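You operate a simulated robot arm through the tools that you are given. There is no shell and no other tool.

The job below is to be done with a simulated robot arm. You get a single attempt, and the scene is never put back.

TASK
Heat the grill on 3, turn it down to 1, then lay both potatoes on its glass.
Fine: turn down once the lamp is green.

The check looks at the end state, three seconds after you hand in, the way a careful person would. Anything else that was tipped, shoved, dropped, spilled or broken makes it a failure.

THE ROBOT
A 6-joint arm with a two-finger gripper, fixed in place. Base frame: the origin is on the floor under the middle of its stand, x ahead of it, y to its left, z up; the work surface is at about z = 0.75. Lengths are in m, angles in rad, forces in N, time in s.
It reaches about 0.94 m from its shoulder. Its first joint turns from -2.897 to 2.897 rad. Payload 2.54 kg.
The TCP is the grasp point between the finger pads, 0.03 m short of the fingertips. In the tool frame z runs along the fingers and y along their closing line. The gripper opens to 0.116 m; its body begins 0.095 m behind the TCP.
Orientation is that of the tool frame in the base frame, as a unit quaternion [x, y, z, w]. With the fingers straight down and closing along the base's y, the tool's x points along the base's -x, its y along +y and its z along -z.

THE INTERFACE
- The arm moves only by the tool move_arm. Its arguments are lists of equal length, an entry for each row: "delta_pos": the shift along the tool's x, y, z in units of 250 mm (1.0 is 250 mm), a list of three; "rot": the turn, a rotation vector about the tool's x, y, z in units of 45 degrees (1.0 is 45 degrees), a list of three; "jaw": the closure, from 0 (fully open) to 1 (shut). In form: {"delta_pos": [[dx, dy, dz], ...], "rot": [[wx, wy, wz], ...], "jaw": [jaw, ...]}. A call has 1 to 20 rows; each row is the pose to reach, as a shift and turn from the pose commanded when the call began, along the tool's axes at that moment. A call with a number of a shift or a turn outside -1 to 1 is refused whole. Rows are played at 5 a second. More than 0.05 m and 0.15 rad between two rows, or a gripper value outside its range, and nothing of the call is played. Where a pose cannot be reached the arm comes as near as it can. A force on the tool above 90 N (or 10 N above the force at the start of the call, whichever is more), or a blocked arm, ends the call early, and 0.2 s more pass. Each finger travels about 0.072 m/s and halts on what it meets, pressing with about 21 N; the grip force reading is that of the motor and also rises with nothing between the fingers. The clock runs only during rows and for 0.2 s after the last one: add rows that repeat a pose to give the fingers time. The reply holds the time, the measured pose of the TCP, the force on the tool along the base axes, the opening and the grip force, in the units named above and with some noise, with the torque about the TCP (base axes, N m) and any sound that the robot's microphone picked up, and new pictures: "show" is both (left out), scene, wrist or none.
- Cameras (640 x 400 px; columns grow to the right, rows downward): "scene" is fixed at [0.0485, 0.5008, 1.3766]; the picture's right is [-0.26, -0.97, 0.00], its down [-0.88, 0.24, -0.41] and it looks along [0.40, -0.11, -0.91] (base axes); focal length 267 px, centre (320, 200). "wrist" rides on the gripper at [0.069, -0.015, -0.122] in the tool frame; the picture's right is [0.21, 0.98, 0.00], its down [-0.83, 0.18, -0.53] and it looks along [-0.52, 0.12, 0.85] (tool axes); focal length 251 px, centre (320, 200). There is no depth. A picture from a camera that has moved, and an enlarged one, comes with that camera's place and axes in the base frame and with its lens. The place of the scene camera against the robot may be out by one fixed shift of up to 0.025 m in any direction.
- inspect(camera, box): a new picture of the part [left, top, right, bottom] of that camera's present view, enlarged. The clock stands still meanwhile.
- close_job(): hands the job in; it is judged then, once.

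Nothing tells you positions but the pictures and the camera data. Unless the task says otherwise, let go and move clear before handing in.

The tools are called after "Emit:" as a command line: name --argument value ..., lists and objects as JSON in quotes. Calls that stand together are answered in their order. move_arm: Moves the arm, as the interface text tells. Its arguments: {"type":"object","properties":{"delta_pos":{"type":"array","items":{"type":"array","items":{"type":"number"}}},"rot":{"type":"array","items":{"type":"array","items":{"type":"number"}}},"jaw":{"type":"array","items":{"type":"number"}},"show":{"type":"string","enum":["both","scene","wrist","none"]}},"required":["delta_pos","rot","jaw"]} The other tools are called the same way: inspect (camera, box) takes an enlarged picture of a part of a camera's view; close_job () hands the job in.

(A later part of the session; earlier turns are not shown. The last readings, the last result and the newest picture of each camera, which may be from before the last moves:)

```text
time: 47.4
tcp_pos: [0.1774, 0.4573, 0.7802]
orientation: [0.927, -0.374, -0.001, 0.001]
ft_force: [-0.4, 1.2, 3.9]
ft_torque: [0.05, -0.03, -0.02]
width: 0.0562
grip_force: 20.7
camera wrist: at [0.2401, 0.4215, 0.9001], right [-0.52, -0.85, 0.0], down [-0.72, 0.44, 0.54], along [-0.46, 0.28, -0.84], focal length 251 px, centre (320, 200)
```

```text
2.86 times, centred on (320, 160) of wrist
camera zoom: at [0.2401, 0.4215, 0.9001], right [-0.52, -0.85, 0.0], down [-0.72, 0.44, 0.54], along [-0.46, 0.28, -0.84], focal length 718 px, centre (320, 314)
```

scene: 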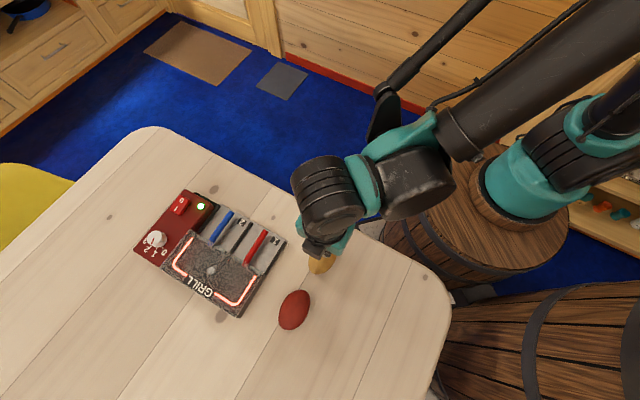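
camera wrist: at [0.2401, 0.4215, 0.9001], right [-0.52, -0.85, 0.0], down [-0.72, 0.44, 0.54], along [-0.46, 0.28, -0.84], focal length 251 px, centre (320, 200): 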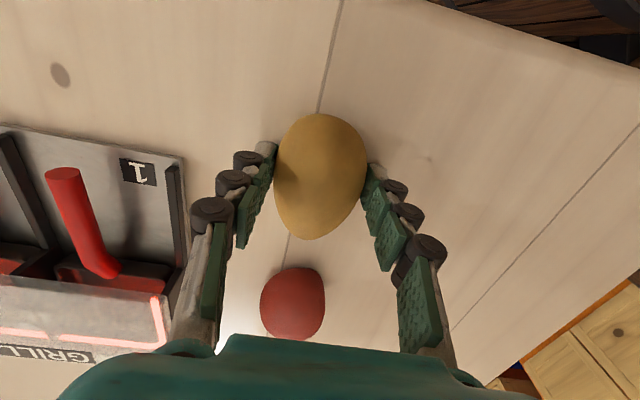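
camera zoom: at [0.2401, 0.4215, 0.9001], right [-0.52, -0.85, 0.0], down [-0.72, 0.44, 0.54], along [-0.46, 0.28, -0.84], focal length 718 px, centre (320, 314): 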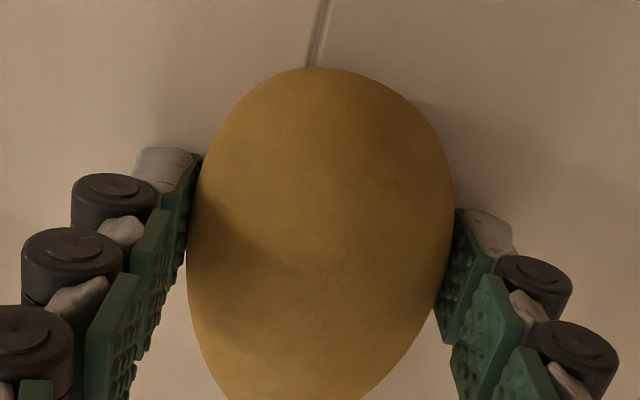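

The grip is now at the widest part (56 mm) with little vertical force. Testing the lift.

Emit:
move_arm --delta_pos '[[0, 0, -0.02], [0, 0, -0.04], [0, 0, -0.07], [0, 0, -0.1], [0, 0, -0.1]]' --rot '[[0, 0, 0], [0, 0, 0], [0, 0, 0], [0, 0, 0], [0, 0, 0]]' --jaw '[1, 1, 1, 1, 1]' --show "both"

Emit:
inspect --camera "wrist" --box '[220, 90, 420, 230]'

```text
time: 48.6
tcp_pos: [0.1787, 0.4587, 0.8046]
orientation: [0.927, -0.374, -0.001, -0.001]
ft_force: [5.8, 6.3, 33.9]
ft_torque: [0.17, -0.17, -0.04]
width: 0.0293
grip_force: 20.9
camera wrist: at [0.2407, 0.421, 0.9254], right [-0.52, -0.85, 0.0], down [-0.72, 0.44, 0.54], along [-0.46, 0.28, -0.84], focal length 251 px, centre (320, 200)
```

scene: 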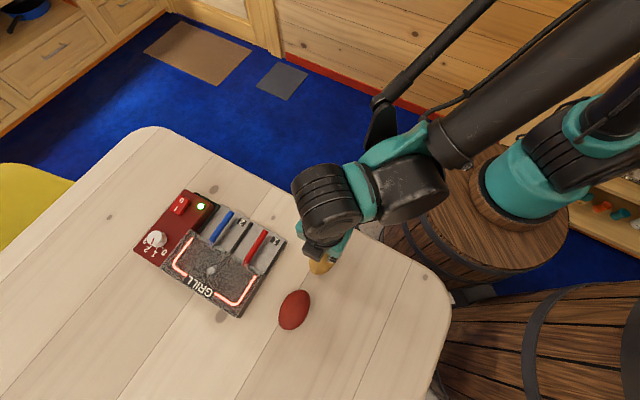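
wrist: 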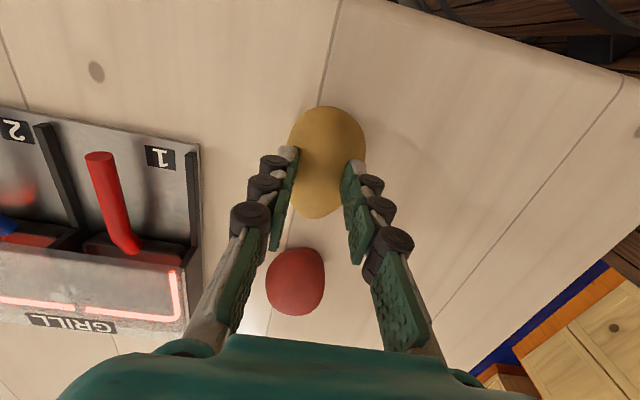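

```text
2.86 times, centred on (320, 160) of wrist
camera zoom: at [0.2407, 0.421, 0.9254], right [-0.52, -0.85, 0.0], down [-0.72, 0.44, 0.54], along [-0.46, 0.28, -0.84], focal length 718 px, centre (320, 314)
```

zoom: 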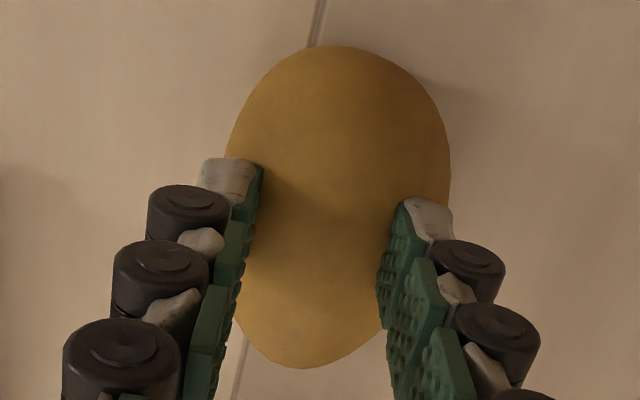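

It slipped again; the pads seem to end higher than the fingertips. I'll reopen, check the potato, shift slightly toward its wide end, and grip as low as the table allows.

Emit:
move_arm --delta_pos '[[0, 0, 0], [0, 0, 0], [0, 0, 0], [0, 0, 0], [0, 0, 0], [0, 0, -0.08], [0, 0, -0.16], [0, 0, -0.16]]' --rot '[[0, 0, 0], [0, 0, 0], [0, 0, 0], [0, 0, 0], [0, 0, 0], [0, 0, 0], [0, 0, 0], [0, 0, 0]]' --jaw '[0.6, 0.4, 0.2, 0.15, 0.15, 0.15, 0.15, 0.15]' --show "wrist"

Emit:
inspect --camera "wrist" --box '[220, 60, 420, 200]'

```text
time: 50.4
tcp_pos: [0.1795, 0.4573, 0.844]
orientation: [0.927, -0.374, -0.001, 0.0]
ft_force: [-0.2, 0.1, -0.5]
ft_torque: [0.0, -0.02, -0.05]
width: 0.0983
grip_force: 0.1
camera wrist: at [0.2414, 0.4206, 0.9649], right [-0.52, -0.85, 0.0], down [-0.72, 0.44, 0.54], along [-0.46, 0.28, -0.84], focal length 251 px, centre (320, 200)
```

wrist: 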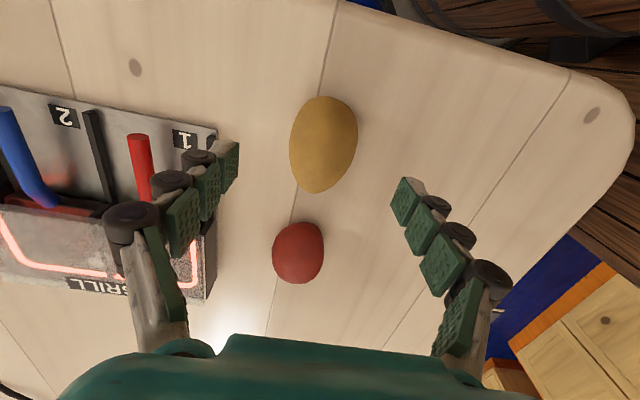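

```text
2.86 times, centred on (320, 130) of wrist
camera zoom: at [0.2414, 0.4206, 0.9649], right [-0.52, -0.85, 0.0], down [-0.72, 0.44, 0.54], along [-0.46, 0.28, -0.84], focal length 718 px, centre (320, 400)
```

zoom: 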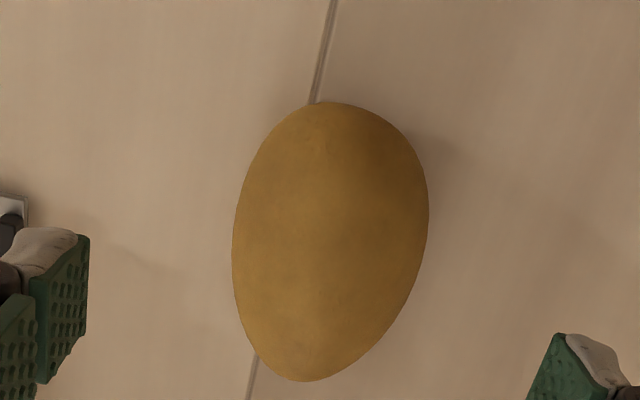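

The potato shifted about 3 mm sideways. I'll re-centre, align to it, go down until the tips nearly touch the table, and close with plenty of settling time.

Emit:
move_arm --delta_pos '[[0.012, 0.012, 0.0], [0.012, 0.012, 0.08], [0.012, 0.012, 0.16], [0.012, 0.012, 0.23], [0.012, 0.012, 0.25], [0.012, 0.012, 0.258], [0.012, 0.012, 0.264], [0.012, 0.012, 0.264]]' --rot '[[0, 0, -0.11], [0, 0, -0.11], [0, 0, -0.11], [0, 0, -0.11], [0, 0, -0.11], [0, 0, -0.11], [0, 0, -0.11], [0, 0, -0.11]]' --jaw '[0.15, 0.15, 0.15, 0.15, 0.15, 0.15, 0.15, 0.15]' --show "wrist"

```text
time: 52.2
tcp_pos: [0.1789, 0.4529, 0.777]
orientation: [0.943, -0.334, -0.001, 0.0]
ft_force: [0.3, 0.7, -0.4]
ft_torque: [0.02, -0.01, 0.03]
width: 0.0986
grip_force: 0.1
camera wrist: at [0.2441, 0.4208, 0.8977], right [-0.45, -0.89, 0.0], down [-0.75, 0.38, 0.54], along [-0.48, 0.24, -0.84], focal length 251 px, centre (320, 200)
```

wrist: 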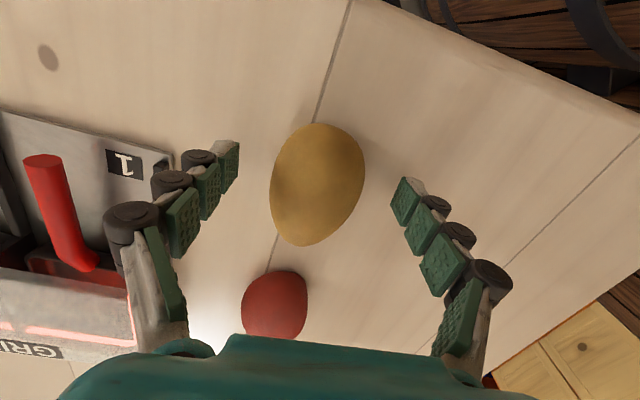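

Emit:
move_arm --delta_pos '[[0, 0, 0.004], [0, 0, 0.008], [0, 0, 0.008]]' --rot '[[0, 0, 0], [0, 0, 0], [0, 0, 0]]' --jaw '[0.15, 0.15, 0.15]' --show "none"

```text
time: 53.0
tcp_pos: [0.1801, 0.4534, 0.7757]
orientation: [0.943, -0.334, -0.002, 0.0]
ft_force: [-1.4, -0.3, 0.7]
ft_torque: [0.01, 0.0, -0.02]
width: 0.0986
grip_force: 0.2
```

Emit:
move_arm --delta_pos '[[0, 0, 0.004], [0, 0, 0.008], [0, 0, 0.012], [0, 0, 0.012]]' --rot '[[0, 0, 0], [0, 0, 0], [0, 0, 0], [0, 0, 0]]' --jaw '[0.15, 0.15, 0.15, 0.15]' --show "none"

```text
time: 54.0
tcp_pos: [0.1796, 0.4551, 0.7729]
orientation: [0.943, -0.334, -0.001, 0.0]
ft_force: [0.1, 0.4, -0.1]
ft_torque: [0.0, 0.0, 0.01]
width: 0.0986
grip_force: 0.1
```

There's still no table contact, so the fingertips evidently arc downward as they close. I'll close partway and check forces before gripping fully.

Emit:
move_arm --delta_pos '[[0, 0, 0], [0, 0, 0], [0, 0, 0], [0, 0, 0]]' --rot '[[0, 0, 0], [0, 0, 0], [0, 0, 0], [0, 0, 0]]' --jaw '[0.25, 0.35, 0.4, 0.4]' --show "wrist"

Emit:
inspect --camera "wrist" --box '[220, 90, 420, 230]'

```text
time: 55.2
tcp_pos: [0.1787, 0.4531, 0.7767]
orientation: [0.943, -0.334, -0.001, 0.0]
ft_force: [1.6, 0.4, 99.3]
ft_torque: [-0.46, 0.25, 0.05]
width: 0.0726
grip_force: 44.5
stopped in row 4: the force on the tool passed its limit at 92 N (the readings are from after the stop); the commanded pose is now the measured one
camera wrist: at [0.2435, 0.4221, 0.8962], right [-0.45, -0.89, 0.0], down [-0.76, 0.38, 0.54], along [-0.48, 0.24, -0.84], focal length 251 px, centre (320, 200)
```

wrist: 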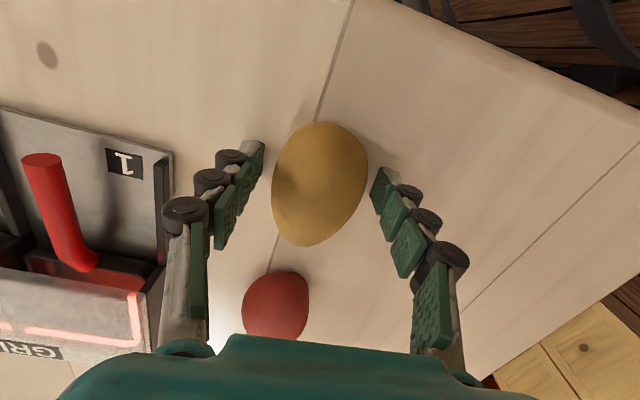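

```text
2.86 times, centred on (320, 160) of wrist
camera zoom: at [0.2435, 0.4221, 0.8962], right [-0.45, -0.89, 0.0], down [-0.76, 0.38, 0.54], along [-0.48, 0.24, -0.84], focal length 718 px, centre (320, 314)
```

zoom: 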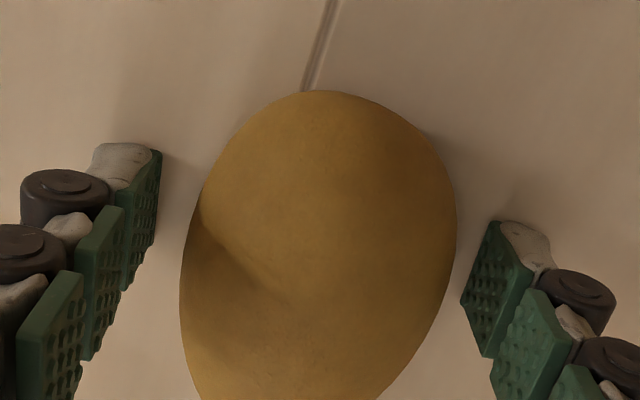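

The tips reach the table at about TCP z=0.777 when partly closed. I'll raise 2 mm to clear the table and then close on the potato at this lowest height.

Emit:
move_arm --delta_pos '[[0, 0, -0.008], [0, 0, -0.008], [0, 0, -0.008]]' --rot '[[0, 0, 0], [0, 0, 0], [0, 0, 0]]' --jaw '[0.38, 0.38, 0.38]' --show "none"

```text
time: 56.0
tcp_pos: [0.1782, 0.4553, 0.7745]
orientation: [0.943, -0.334, -0.002, 0.0]
ft_force: [7.1, -5.8, 19.1]
ft_torque: [-0.33, -0.06, 0.05]
width: 0.0759
grip_force: 7.1
```

Emit:
move_arm --delta_pos '[[0, 0, -0.006], [0, 0, -0.012], [0, 0, -0.012], [0, 0, -0.012], [0, 0, -0.012], [0, 0, -0.012], [0, 0, -0.012], [0, 0, -0.012]]' --rot '[[0, 0, 0], [0, 0, 0], [0, 0, 0], [0, 0, 0], [0, 0, 0], [0, 0, 0], [0, 0, 0], [0, 0, 0]]' --jaw '[0.38, 0.38, 0.42, 0.46, 0.5, 0.55, 0.6, 0.6]' --show "wrist"

Emit:
inspect --camera "wrist" --box '[220, 90, 420, 230]'

```text
time: 57.8
tcp_pos: [0.1792, 0.4554, 0.7793]
orientation: [0.943, -0.334, -0.001, -0.001]
ft_force: [1.1, 0.4, 8.1]
ft_torque: [0.11, 0.01, 0.02]
width: 0.0563
grip_force: 21.0
camera wrist: at [0.2443, 0.4231, 0.8995], right [-0.45, -0.89, 0.0], down [-0.76, 0.38, 0.54], along [-0.48, 0.24, -0.84], focal length 251 px, centre (320, 200)
```

wrist: 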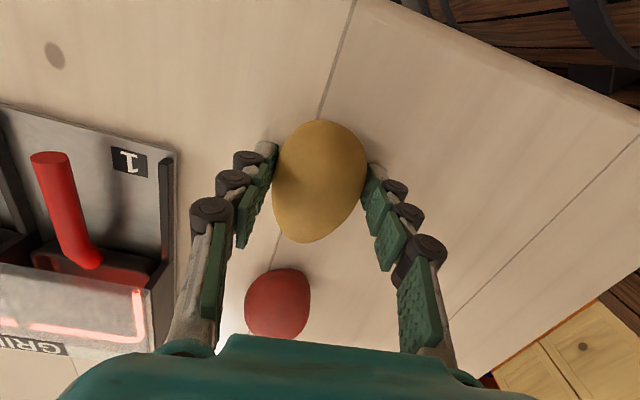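

```text
2.86 times, centred on (320, 160) of wrist
camera zoom: at [0.2443, 0.4231, 0.8995], right [-0.45, -0.89, 0.0], down [-0.76, 0.38, 0.54], along [-0.48, 0.24, -0.84], focal length 718 px, centre (320, 314)
```

zoom: 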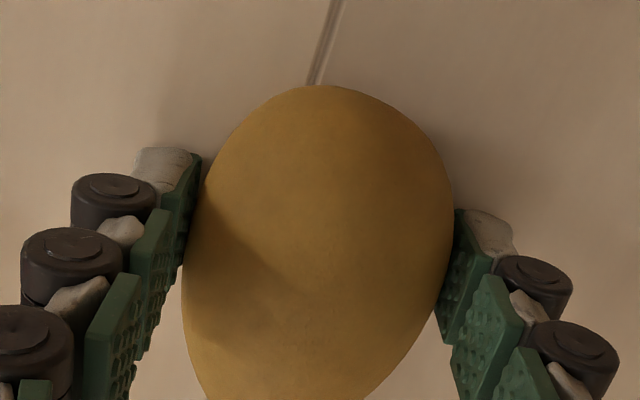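

Gripped at 56 mm at the lowest height. I'll lift very slowly, 1 mm per step, and watch the width.

Emit:
move_arm --delta_pos '[[0, 0, 0], [0, 0, 0], [0, 0, -0.004], [0, 0, -0.008], [0, 0, -0.012], [0, 0, -0.016]]' --rot '[[0, 0, 0], [0, 0, 0], [0, 0, 0], [0, 0, 0], [0, 0, 0], [0, 0, 0]]' --jaw '[0.8, 1, 1, 1, 1, 1]' --show "wrist"

Emit:
inspect --camera "wrist" --box '[220, 90, 420, 230]'

```text
time: 59.2
tcp_pos: [0.1783, 0.4552, 0.783]
orientation: [0.943, -0.334, -0.001, 0.001]
ft_force: [-0.4, -0.4, -0.5]
ft_torque: [0.0, -0.01, 0.0]
width: 0.0563
grip_force: 20.9
camera wrist: at [0.2439, 0.4231, 0.9029], right [-0.45, -0.89, 0.0], down [-0.76, 0.38, 0.54], along [-0.48, 0.24, -0.84], focal length 251 px, centre (320, 200)
```

wrist: 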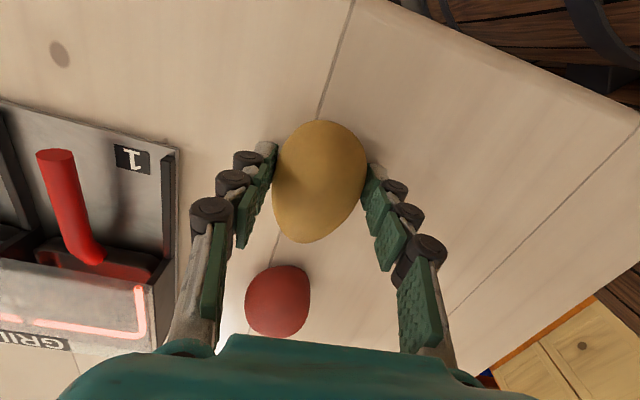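

```text
2.86 times, centred on (320, 160) of wrist
camera zoom: at [0.2439, 0.4231, 0.9029], right [-0.45, -0.89, 0.0], down [-0.76, 0.38, 0.54], along [-0.48, 0.24, -0.84], focal length 718 px, centre (320, 314)
```

zoom: 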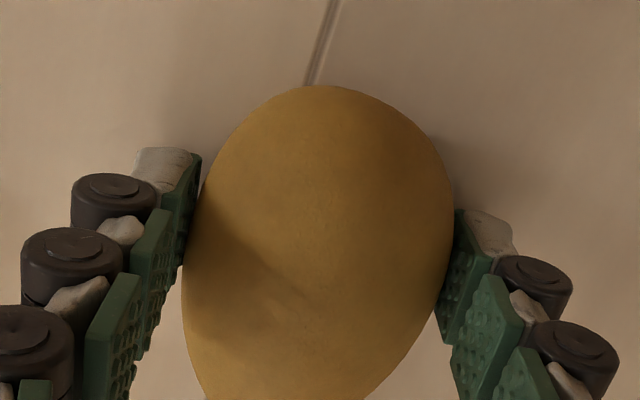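

The potato is moving with the gripper: width and view are unchanged, and the force is about its weight. I'll keep lifting slowly.

Emit:
move_arm --delta_pos '[[0, 0, -0.006], [0, 0, -0.014], [0, 0, -0.024], [0, 0, -0.036], [0, 0, -0.05], [0, 0, -0.066], [0, 0, -0.084], [0, 0, -0.1], [0, 0, -0.1]]' --rot '[[0, 0, 0], [0, 0, 0], [0, 0, 0], [0, 0, 0], [0, 0, 0], [0, 0, 0], [0, 0, 0], [0, 0, 0], [0, 0, 0]]' --jaw '[1, 1, 1, 1, 1, 1, 1, 1, 1]' --show "both"

Emit:
inspect --camera "wrist" --box '[220, 90, 420, 230]'

```text
time: 61.2
tcp_pos: [0.1787, 0.455, 0.8083]
orientation: [0.943, -0.334, -0.001, 0.0]
ft_force: [-0.1, 0.9, -0.2]
ft_torque: [0.02, 0.01, 0.02]
width: 0.056
grip_force: 21.3
camera wrist: at [0.2449, 0.4232, 0.9283], right [-0.45, -0.89, 0.0], down [-0.76, 0.38, 0.54], along [-0.48, 0.24, -0.84], focal length 251 px, centre (320, 200)
```

scene: 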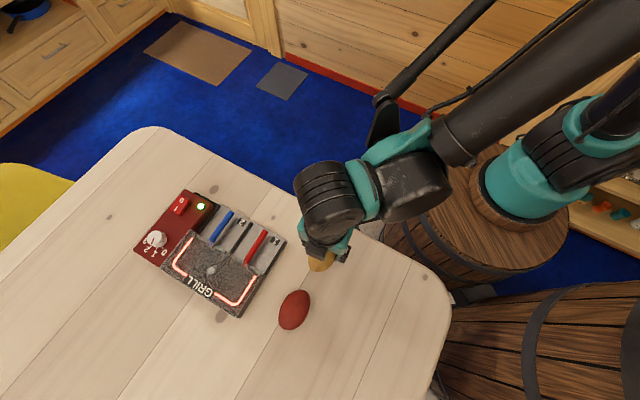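
wrist: 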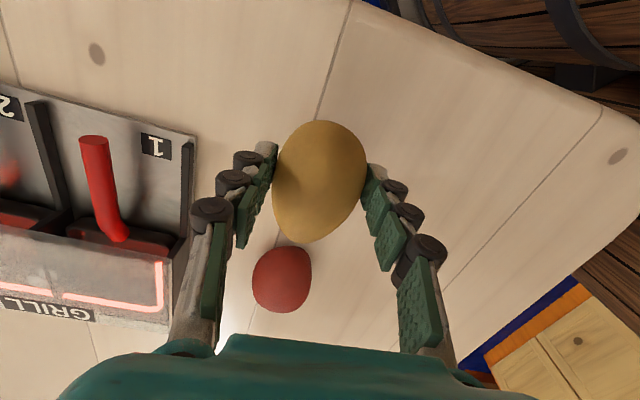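

```text
2.86 times, centred on (320, 160) of wrist
camera zoom: at [0.2449, 0.4232, 0.9283], right [-0.45, -0.89, 0.0], down [-0.76, 0.38, 0.54], along [-0.48, 0.24, -0.84], focal length 718 px, centre (320, 314)
```

zoom: 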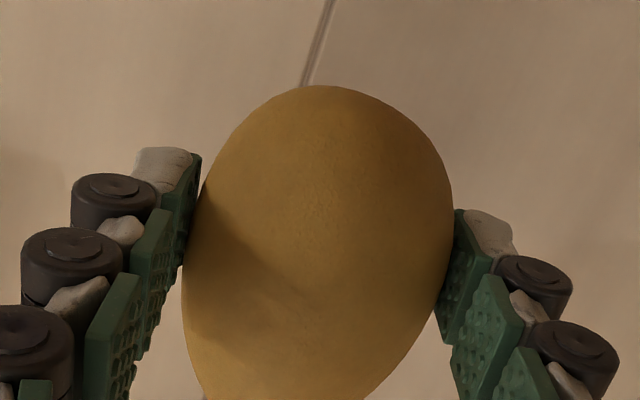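

The yellow potato is held securely. I'll lift clear of the grill and carry it slowly to the panel-side spot on the glass at about (0.239, 0.721).

Emit:
move_arm --delta_pos '[[0, 0, -0.04], [0, 0, -0.1], [0, 0, -0.16], [0, 0, -0.22], [0, 0, -0.28], [0, 0, -0.33], [0, 0, -0.347], [-0.02, -0.04, -0.347], [-0.06, -0.12, -0.347], [-0.1, -0.2, -0.347], [-0.14, -0.28, -0.347], [-0.18, -0.36, -0.347], [-0.22, -0.45, -0.347], [-0.26, -0.53, -0.347], [-0.3, -0.61, -0.347], [-0.34, -0.69, -0.347], [-0.38, -0.77, -0.347], [-0.42, -0.85, -0.347], [-0.46, -0.93, -0.347], [-0.483, -0.979, -0.347]]' --rot '[[0, 0, 0], [0, 0, 0], [0, 0, 0], [0, 0, 0], [0, 0, 0], [0, 0, 0], [0, 0, 0], [0, 0, 0.01], [0, 0, 0.02], [0, 0, 0.03], [0, 0, 0.04], [0, 0, 0.05], [0, 0, 0.06], [0, 0, 0.07], [0, 0, 0.08], [0, 0, 0.09], [0, 0, 0.1], [0, 0, 0.1], [0, 0, 0.1], [0, 0, 0.1]]' --jaw '[1, 1, 1, 1, 1, 1, 1, 1, 1, 1, 1, 1, 1, 1, 1, 1, 1, 1, 1, 1]' --show "both"

Emit:
inspect --camera "wrist" --box '[200, 90, 440, 250]'

Emit:
inspect --camera "scene" --box '[110, 170, 310, 330]'

```text
time: 65.4
tcp_pos: [0.2395, 0.7214, 0.8938]
orientation: [0.929, -0.371, -0.002, 0.0]
ft_force: [-0.1, -0.2, -0.7]
ft_torque: [0.01, 0.02, -0.01]
width: 0.0561
grip_force: 21.3
camera wrist: at [0.302, 0.6848, 1.0155], right [-0.52, -0.86, 0.0], down [-0.72, 0.44, 0.54], along [-0.46, 0.28, -0.84], focal length 251 px, centre (320, 200)
```

scene: 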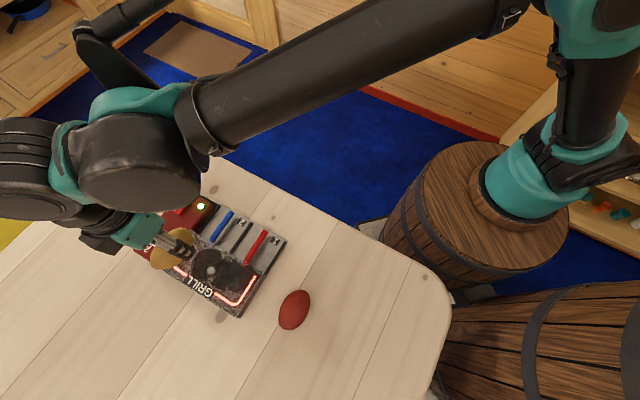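
wrist: 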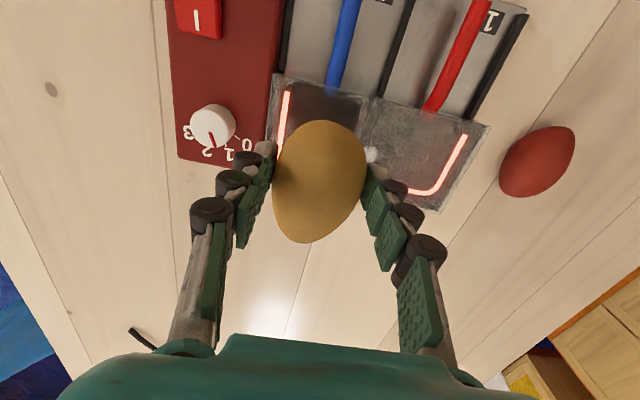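

```text
2.50 times, centred on (320, 170) of wrist
camera zoom: at [0.302, 0.6848, 1.0155], right [-0.52, -0.86, 0.0], down [-0.72, 0.44, 0.54], along [-0.46, 0.28, -0.84], focal length 629 px, centre (320, 275)
```

zoom: 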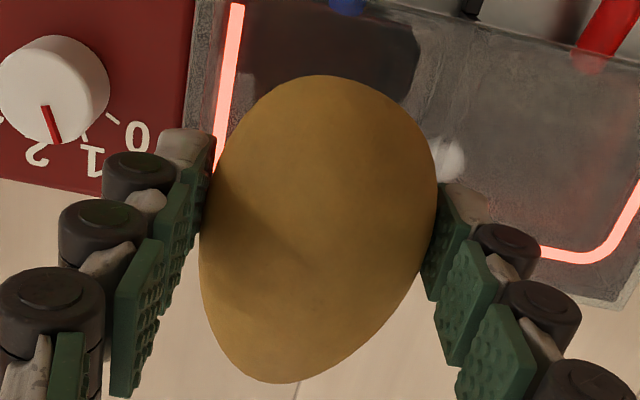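

```text
2.50 times, centred on (210, 250) of scene
camera zoom: at [0.0485, 0.5008, 1.3766], right [-0.26, -0.97, 0.0], down [-0.88, 0.24, -0.41], along [0.4, -0.11, -0.91], focal length 668 px, centre (595, 75)
```

zoom: 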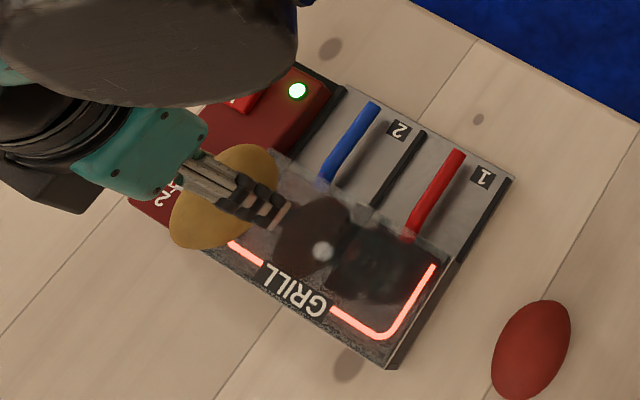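

The potato is above the panel-side half of the glass, and the pointer still reads about 1 with the lamp green. I'll lower it most of the way.

Emit:
move_arm --delta_pos '[[0, 0, 0.03], [0, 0, 0.07], [0, 0, 0.11], [0, 0, 0.15], [0, 0, 0.175], [0, 0, 0.19], [0, 0, 0.19]]' --rot '[[0, 0, 0], [0, 0, 0], [0, 0, 0], [0, 0, 0], [0, 0, 0], [0, 0, 0], [0, 0, 0]]' --jaw '[1, 1, 1, 1, 1, 1, 1]' --show "both"

Emit:
inspect --camera "wrist" --box '[200, 90, 440, 250]'

Emit:
inspect --camera "scene" --box '[130, 180, 250, 280]'

```text
time: 67.0
tcp_pos: [0.239, 0.7234, 0.847]
orientation: [0.929, -0.37, -0.001, 0.0]
ft_force: [0.0, -0.4, -1.6]
ft_torque: [-0.03, 0.0, 0.03]
width: 0.0562
grip_force: 20.9
camera wrist: at [0.3015, 0.6863, 0.9672], right [-0.52, -0.86, 0.0], down [-0.72, 0.44, 0.54], along [-0.46, 0.28, -0.84], focal length 251 px, centre (320, 200)
```

scene: 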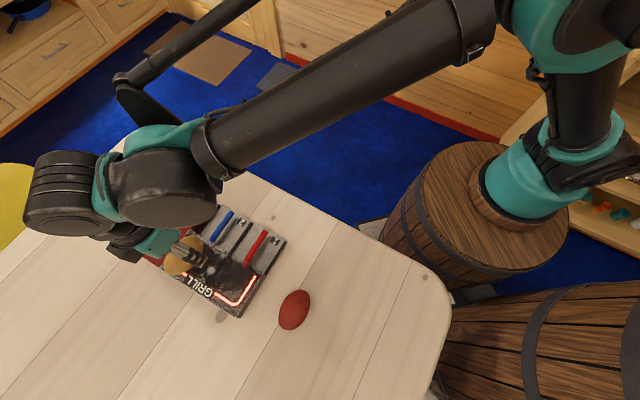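
wrist: 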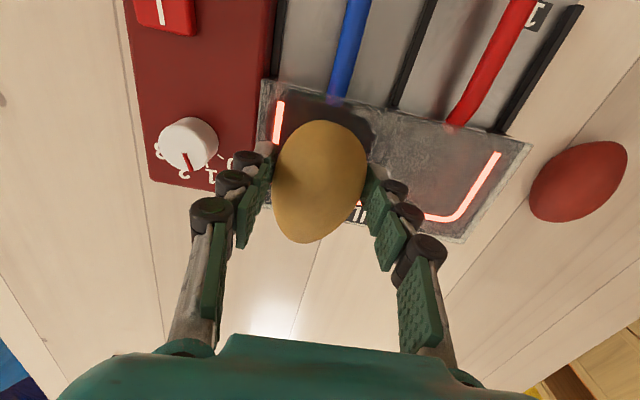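

```text
2.50 times, centred on (320, 170) of wrist
camera zoom: at [0.3015, 0.6863, 0.9672], right [-0.52, -0.86, 0.0], down [-0.72, 0.44, 0.54], along [-0.46, 0.28, -0.84], focal length 629 px, centre (320, 275)
```

zoom: 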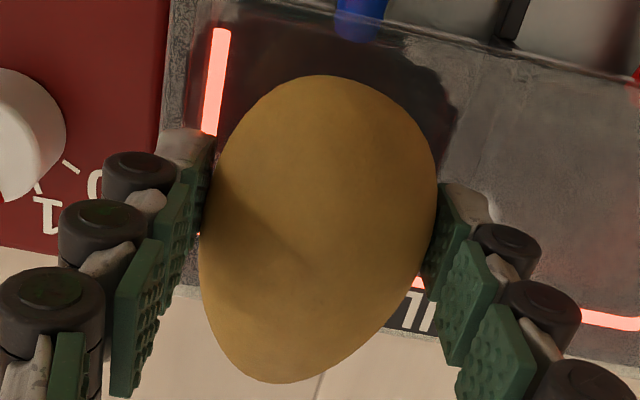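

```text
4.00 times, centred on (190, 230) of scene
camera zoom: at [0.0485, 0.5008, 1.3766], right [-0.26, -0.97, 0.0], down [-0.88, 0.24, -0.41], along [0.4, -0.11, -0.91], focal length 1068 px, centre (840, 80)
```

zoom: 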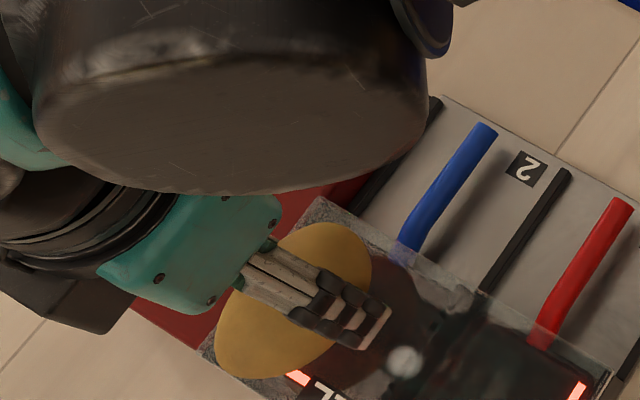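

Emit:
move_arm --delta_pos '[[0, 0, 0.008], [0, 0, 0.016], [0, 0, 0.024], [0, 0, 0.024]]' --rot '[[0, 0, 0], [0, 0, 0], [0, 0, 0], [0, 0, 0]]' --jaw '[1, 1, 1, 1]' --show "none"

```text
time: 68.0
tcp_pos: [0.2378, 0.7222, 0.8388]
orientation: [0.929, -0.37, -0.001, 0.001]
ft_force: [0.6, 0.2, -1.5]
ft_torque: [-0.04, 0.0, -0.02]
width: 0.0562
grip_force: 21.0
```

Emit:
move_arm --delta_pos '[[0, 0, 0.004], [0, 0, 0.006], [0, 0, 0.006]]' --rot '[[0, 0, 0], [0, 0, 0], [0, 0, 0]]' --jaw '[1, 1, 1]' --show "wrist"

Emit:
inspect --camera "wrist" --box '[200, 90, 440, 250]'

```text
time: 68.8
tcp_pos: [0.2395, 0.7224, 0.8375]
orientation: [0.929, -0.371, -0.002, 0.001]
ft_force: [-0.5, -0.5, -0.6]
ft_torque: [0.0, 0.0, 0.01]
width: 0.0561
grip_force: 20.7
camera wrist: at [0.3013, 0.6846, 0.9587], right [-0.52, -0.86, 0.0], down [-0.72, 0.44, 0.54], along [-0.46, 0.28, -0.84], focal length 251 px, centre (320, 200)
```

wrist: 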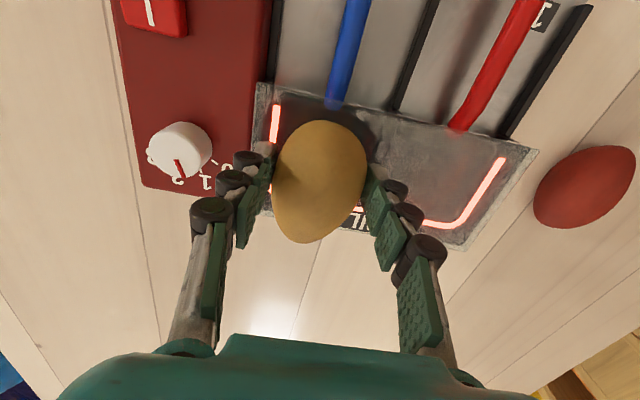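

```text
2.50 times, centred on (320, 170) of wrist
camera zoom: at [0.3013, 0.6846, 0.9587], right [-0.52, -0.86, 0.0], down [-0.72, 0.44, 0.54], along [-0.46, 0.28, -0.84], focal length 629 px, centre (320, 275)
```

zoom: 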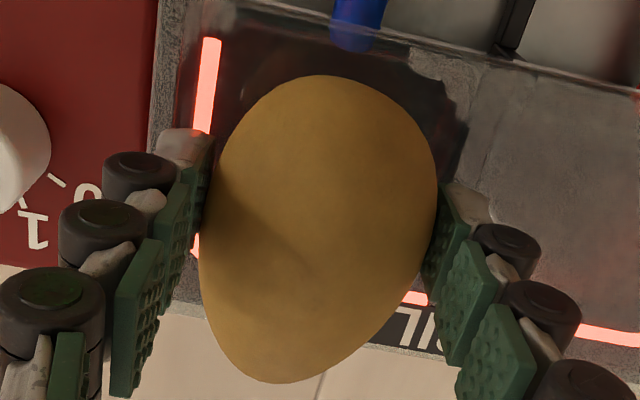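

The potato is almost touching but sits about 5 mm toward the back edge. I'll raise slightly, shift 4.5 mm forward, and come down again.

Emit:
move_arm --delta_pos '[[0.0, 0, -0.012], [0.009, 0, -0.012], [0.018, 0, -0.012], [0.018, 0, -0.004], [0.018, 0, 0.002], [0.018, 0, 0.002]]' --rot '[[0, 0, 0], [0, 0, 0], [0, 0, 0], [0, 0, 0], [0, 0, 0], [0, 0, 0]]' --jaw '[1, 1, 1, 1, 1, 1]' --show "none"

Emit:
move_arm --delta_pos '[[0, 0, 0.004], [0, 0, 0.006], [0, 0, 0.006]]' --rot '[[0, 0, 0], [0, 0, 0], [0, 0, 0]]' --jaw '[1, 1, 1]' --show "none"

```text
time: 70.2
tcp_pos: [0.2426, 0.7195, 0.8375]
orientation: [0.929, -0.371, -0.001, 0.0]
ft_force: [-0.4, -0.7, -0.9]
ft_torque: [-0.02, -0.04, 0.01]
width: 0.0563
grip_force: 20.8
```

```text
time: 71.0
tcp_pos: [0.2423, 0.7185, 0.837]
orientation: [0.929, -0.371, -0.001, 0.001]
ft_force: [-0.8, 1.1, -0.9]
ft_torque: [0.01, 0.01, -0.01]
width: 0.0562
grip_force: 20.8
```

Emit:
move_arm --delta_pos '[[0, 0, 0.003], [0, 0, 0.006], [0, 0, 0.006]]' --rot '[[0, 0, 0], [0, 0, 0], [0, 0, 0]]' --jaw '[1, 1, 1]' --show "none"

```text
time: 71.8
tcp_pos: [0.2414, 0.7192, 0.8359]
orientation: [0.929, -0.37, -0.002, 0.001]
ft_force: [0.6, -0.7, -0.9]
ft_torque: [-0.02, 0.01, -0.02]
width: 0.0559
grip_force: 20.9
```

Emit:
move_arm --delta_pos '[[0, 0, 0.003], [0, 0, 0.006], [0, 0, 0.006]]' --rot '[[0, 0, 0], [0, 0, 0], [0, 0, 0]]' --jaw '[1, 1, 1]' --show "wrist"

Emit:
inspect --camera "wrist" --box '[200, 90, 440, 250]'

```text
time: 72.6
tcp_pos: [0.2418, 0.7186, 0.8354]
orientation: [0.929, -0.371, -0.001, 0.001]
ft_force: [0.3, 0.0, -1.1]
ft_torque: [-0.02, -0.04, -0.02]
width: 0.0562
grip_force: 21.4
camera wrist: at [0.3044, 0.6824, 0.9557], right [-0.52, -0.86, 0.0], down [-0.72, 0.44, 0.54], along [-0.46, 0.28, -0.84], focal length 251 px, centre (320, 200)
```

wrist: 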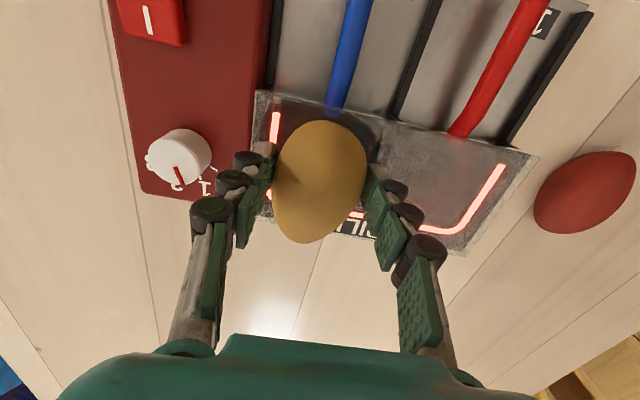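

```text
2.50 times, centred on (320, 170) of wrist
camera zoom: at [0.3044, 0.6824, 0.9557], right [-0.52, -0.86, 0.0], down [-0.72, 0.44, 0.54], along [-0.46, 0.28, -0.84], focal length 629 px, centre (320, 275)
```

zoom: 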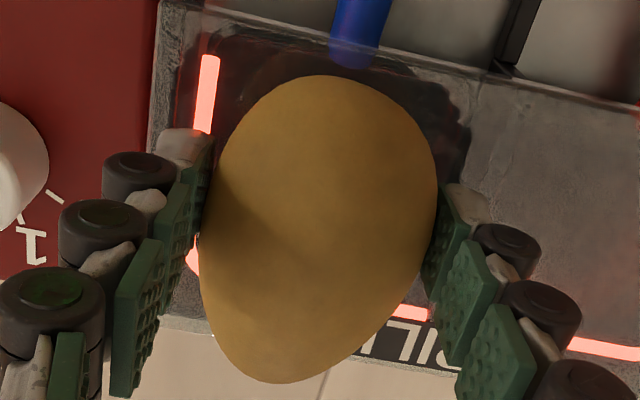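

Emit:
move_arm --delta_pos '[[0, 0, 0.003], [0, 0, 0.006], [0, 0, 0.006]]' --rot '[[0, 0, 0], [0, 0, 0], [0, 0, 0]]' --jaw '[1, 1, 1]' --show "none"

Emit:
move_arm --delta_pos '[[0, 0, 0.003], [0, 0, 0.006], [0, 0, 0.006]]' --rot '[[0, 0, 0], [0, 0, 0], [0, 0, 0]]' --jaw '[1, 1, 1]' --show "none"

```text
time: 73.4
tcp_pos: [0.2425, 0.7186, 0.8336]
orientation: [0.929, -0.37, -0.001, 0.0]
ft_force: [-0.4, 1.0, -0.1]
ft_torque: [-0.01, -0.01, -0.02]
width: 0.0561
grip_force: 21.0
```

```text
time: 74.2
tcp_pos: [0.2426, 0.7178, 0.8307]
orientation: [0.929, -0.37, -0.001, 0.0]
ft_force: [-0.5, -0.9, -0.8]
ft_torque: [0.0, -0.02, 0.0]
width: 0.0562
grip_force: 20.5
```

Emit:
move_arm --delta_pos '[[0, 0, 0.002], [0, 0, 0.002]]' --rot '[[0, 0, 0], [0, 0, 0]]' --jaw '[1, 1]' --show "both"

Emit:
inspect --camera "wrist" --box '[200, 90, 440, 250]'

Emit:
inspect --camera "scene" --box '[140, 190, 260, 290]'

```text
time: 74.8
tcp_pos: [0.2429, 0.7187, 0.832]
orientation: [0.929, -0.37, -0.002, 0.0]
ft_force: [-0.4, -0.4, -1.3]
ft_torque: [0.02, 0.01, -0.01]
width: 0.0562
grip_force: 20.8
camera wrist: at [0.3049, 0.6818, 0.9514], right [-0.52, -0.86, 0.0], down [-0.72, 0.44, 0.54], along [-0.46, 0.28, -0.84], focal length 251 px, centre (320, 200)
```

scene: 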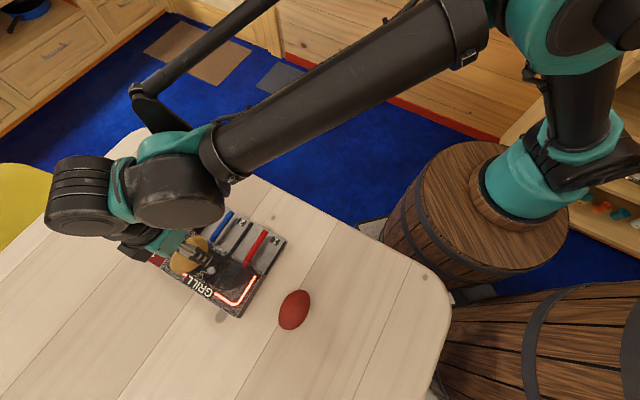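
wrist: 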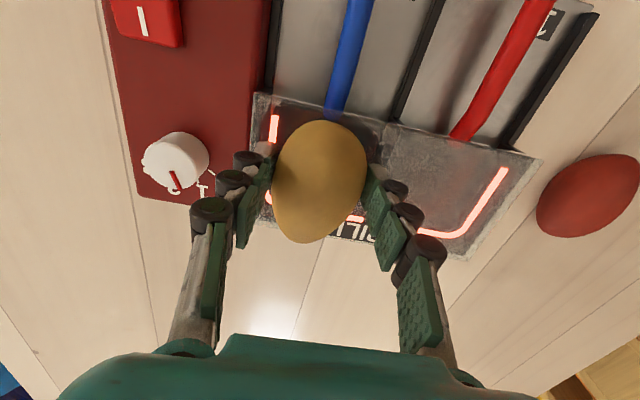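

```text
2.50 times, centred on (320, 170) of wrist
camera zoom: at [0.3049, 0.6818, 0.9514], right [-0.52, -0.86, 0.0], down [-0.72, 0.44, 0.54], along [-0.46, 0.28, -0.84], focal length 629 px, centre (320, 275)
```

zoom: 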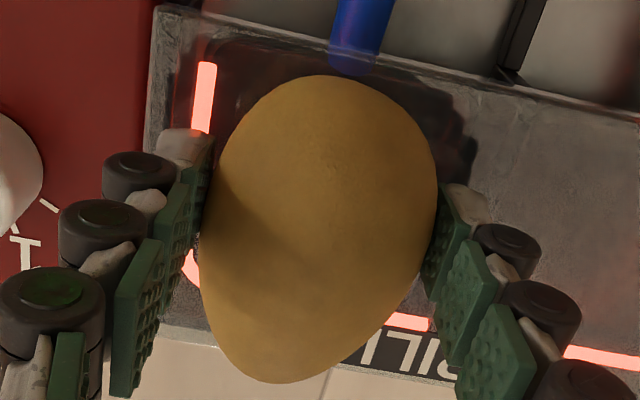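

```text
4.00 times, centred on (200, 240) of scene
camera zoom: at [0.0485, 0.5008, 1.3766], right [-0.26, -0.97, 0.0], down [-0.88, 0.24, -0.41], along [0.4, -0.11, -0.91], focal length 1068 px, centre (800, 40)
```

zoom: 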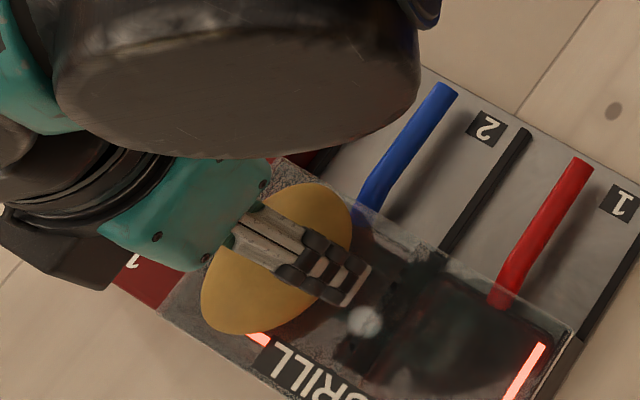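

The glass turns out to be lower than I thought, at about z=0.792 by re-triangulation, which puts its centre near (0.201, 0.693). I'll shift back 12 mm to centre the potato across the glass and keep lowering.

Emit:
move_arm --delta_pos '[[-0.016, 0, 0], [-0.032, 0, 0], [-0.048, 0, 0], [-0.048, 0, 0.01], [-0.048, 0, 0.02], [-0.048, 0, 0.02]]' --rot '[[0, 0, 0], [0, 0, 0], [0, 0, 0], [0, 0, 0], [0, 0, 0], [0, 0, 0]]' --jaw '[1, 1, 1, 1, 1, 1]' --show "wrist"

Emit:
inspect --camera "wrist" --box '[200, 90, 440, 250]'

```text
time: 76.2
tcp_pos: [0.233, 0.7249, 0.827]
orientation: [0.929, -0.37, -0.001, -0.001]
ft_force: [-0.2, 2.7, 13.9]
ft_torque: [0.1, 0.14, 0.06]
width: 0.0563
grip_force: 21.2
camera wrist: at [0.2963, 0.6892, 0.9473], right [-0.52, -0.86, 0.0], down [-0.72, 0.44, 0.54], along [-0.46, 0.28, -0.84], focal length 251 px, centre (320, 200)
```

wrist: 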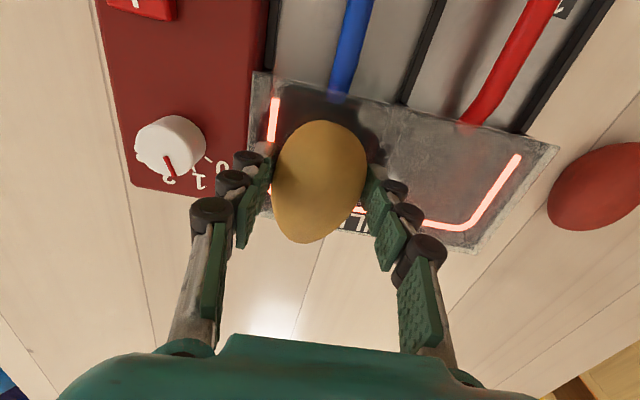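

```text
2.50 times, centred on (320, 170) of wrist
camera zoom: at [0.2963, 0.6892, 0.9473], right [-0.52, -0.86, 0.0], down [-0.72, 0.44, 0.54], along [-0.46, 0.28, -0.84], focal length 629 px, centre (320, 275)
```

zoom: 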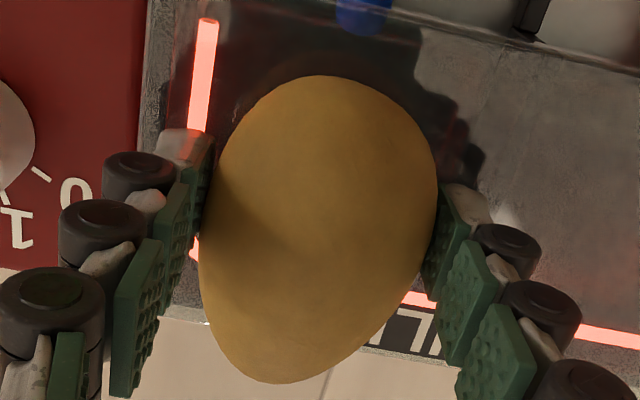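

The potato touches the glass (14 N) and is centred across it. I'll relieve the preload by half a millimetre and open slowly.

Emit:
move_arm --delta_pos '[[0, 0, -0.002], [0, 0, -0.002], [0, 0, -0.002]]' --rot '[[0, 0, 0], [0, 0, 0], [0, 0, 0]]' --jaw '[1, 1, 1]' --show "none"

Emit:
move_arm --delta_pos '[[0, 0, 0], [0, 0, 0], [0, 0, 0], [0, 0, 0], [0, 0, 0], [0, 0, 0], [0, 0, 0], [0, 0, 0]]' --rot '[[0, 0, 0], [0, 0, 0], [0, 0, 0], [0, 0, 0], [0, 0, 0], [0, 0, 0], [0, 0, 0], [0, 0, 0]]' --jaw '[0.53, 0.51, 0.49, 0.47, 0.44, 0.41, 0.38, 0.38]' --show "both"

Emit:
inspect --camera "wrist" --box '[200, 90, 440, 250]'

```text
time: 77.0
tcp_pos: [0.2331, 0.7267, 0.8266]
orientation: [0.929, -0.371, -0.001, 0.0]
ft_force: [-1.6, -0.1, 14.7]
ft_torque: [0.08, 0.13, 0.02]
width: 0.0565
grip_force: 20.8
```

```text
time: 78.8
tcp_pos: [0.2335, 0.7267, 0.8259]
orientation: [0.929, -0.371, -0.001, 0.001]
ft_force: [-0.3, 0.0, -0.1]
ft_torque: [0.03, 0.01, 0.0]
width: 0.0722
grip_force: 0.0
camera wrist: at [0.2966, 0.6896, 0.9466], right [-0.52, -0.86, 0.0], down [-0.72, 0.44, 0.54], along [-0.46, 0.28, -0.84], focal length 251 px, centre (320, 200)
```

scene: 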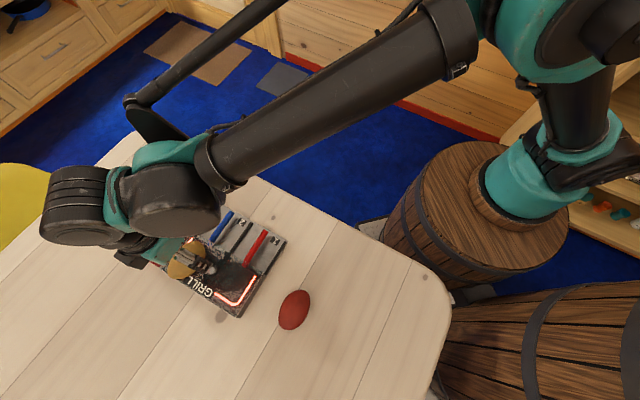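
wrist: 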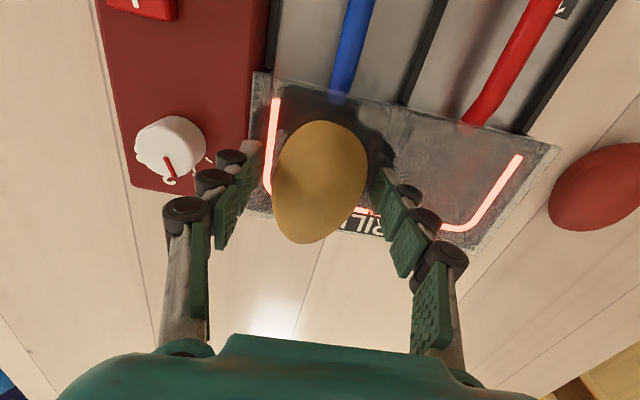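

```text
2.50 times, centred on (320, 170) of wrist
camera zoom: at [0.2966, 0.6896, 0.9466], right [-0.52, -0.86, 0.0], down [-0.72, 0.44, 0.54], along [-0.46, 0.28, -0.84], focal length 629 px, centre (320, 275)
```

zoom: 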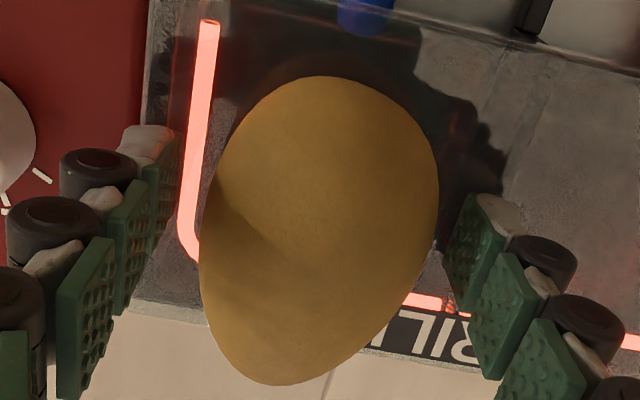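

The potato rests on the glass and the fingers are clear. I'll raise straight up and check that it stays put.

Emit:
move_arm --delta_pos '[[0, 0, -0.02], [0, 0, -0.06], [0, 0, -0.12], [0, 0, -0.2], [0, 0, -0.3], [0, 0, -0.4], [0, 0, -0.4]]' --rot '[[0, 0, 0], [0, 0, 0], [0, 0, 0], [0, 0, 0], [0, 0, 0], [0, 0, 0], [0, 0, 0]]' --jaw '[0.38, 0.38, 0.38, 0.38, 0.3, 0.2, 0.15]' --show "both"

Emit:
inspect --camera "wrist" --box '[200, 40, 440, 200]'

Emit:
inspect --camera "scene" --box '[130, 180, 310, 330]'

```text
time: 80.4
tcp_pos: [0.2347, 0.7279, 0.9262]
orientation: [0.929, -0.37, 0.0, 0.001]
ft_force: [-0.5, 0.3, 0.1]
ft_torque: [0.01, -0.01, 0.03]
width: 0.0985
grip_force: 0.0
camera wrist: at [0.297, 0.6909, 1.0469], right [-0.52, -0.86, 0.0], down [-0.72, 0.44, 0.54], along [-0.46, 0.28, -0.84], focal length 251 px, centre (320, 200)
```

scene: 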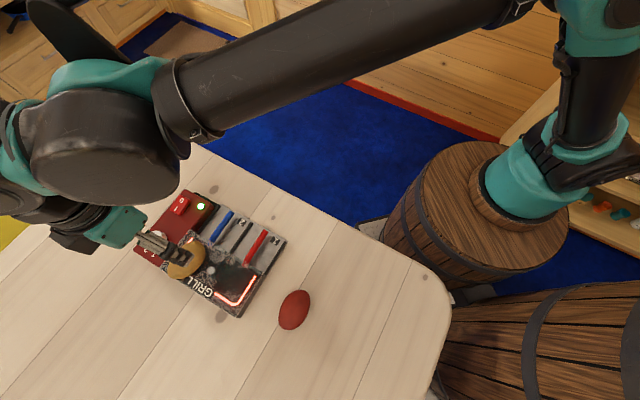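
wrist: 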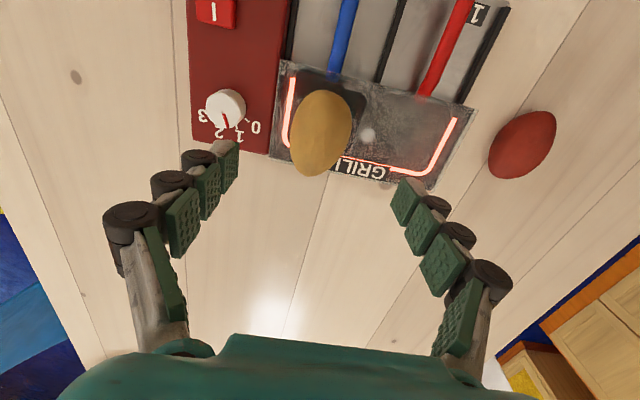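

```text
2.50 times, centred on (320, 120) of wrist
camera zoom: at [0.297, 0.6909, 1.0469], right [-0.52, -0.86, 0.0], down [-0.72, 0.44, 0.54], along [-0.46, 0.28, -0.84], focal length 629 px, centre (320, 400)
```

zoom: 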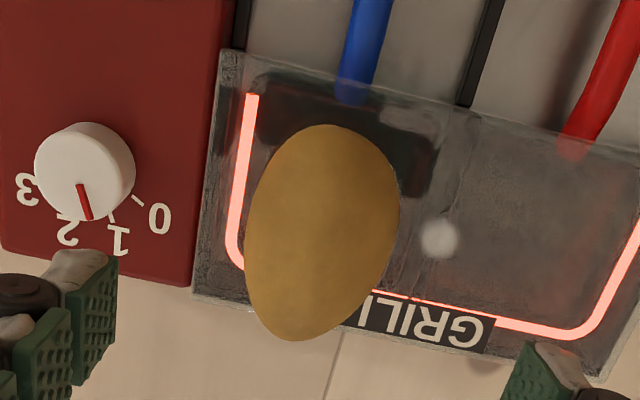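

```text
2.67 times, centred on (220, 255) of scene
camera zoom: at [0.0485, 0.5008, 1.3766], right [-0.26, -0.97, 0.0], down [-0.88, 0.24, -0.41], along [0.4, -0.11, -0.91], focal length 712 px, centre (587, 53)
```

zoom: 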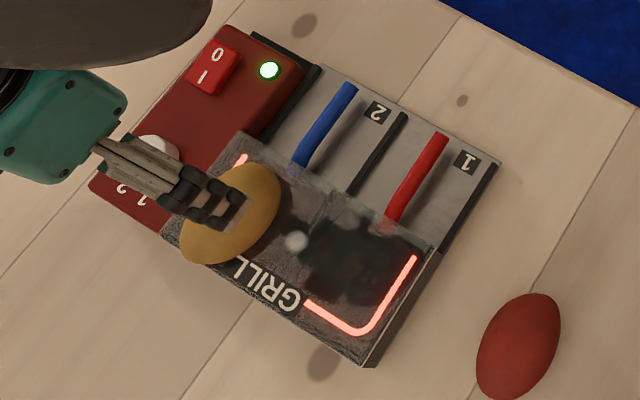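

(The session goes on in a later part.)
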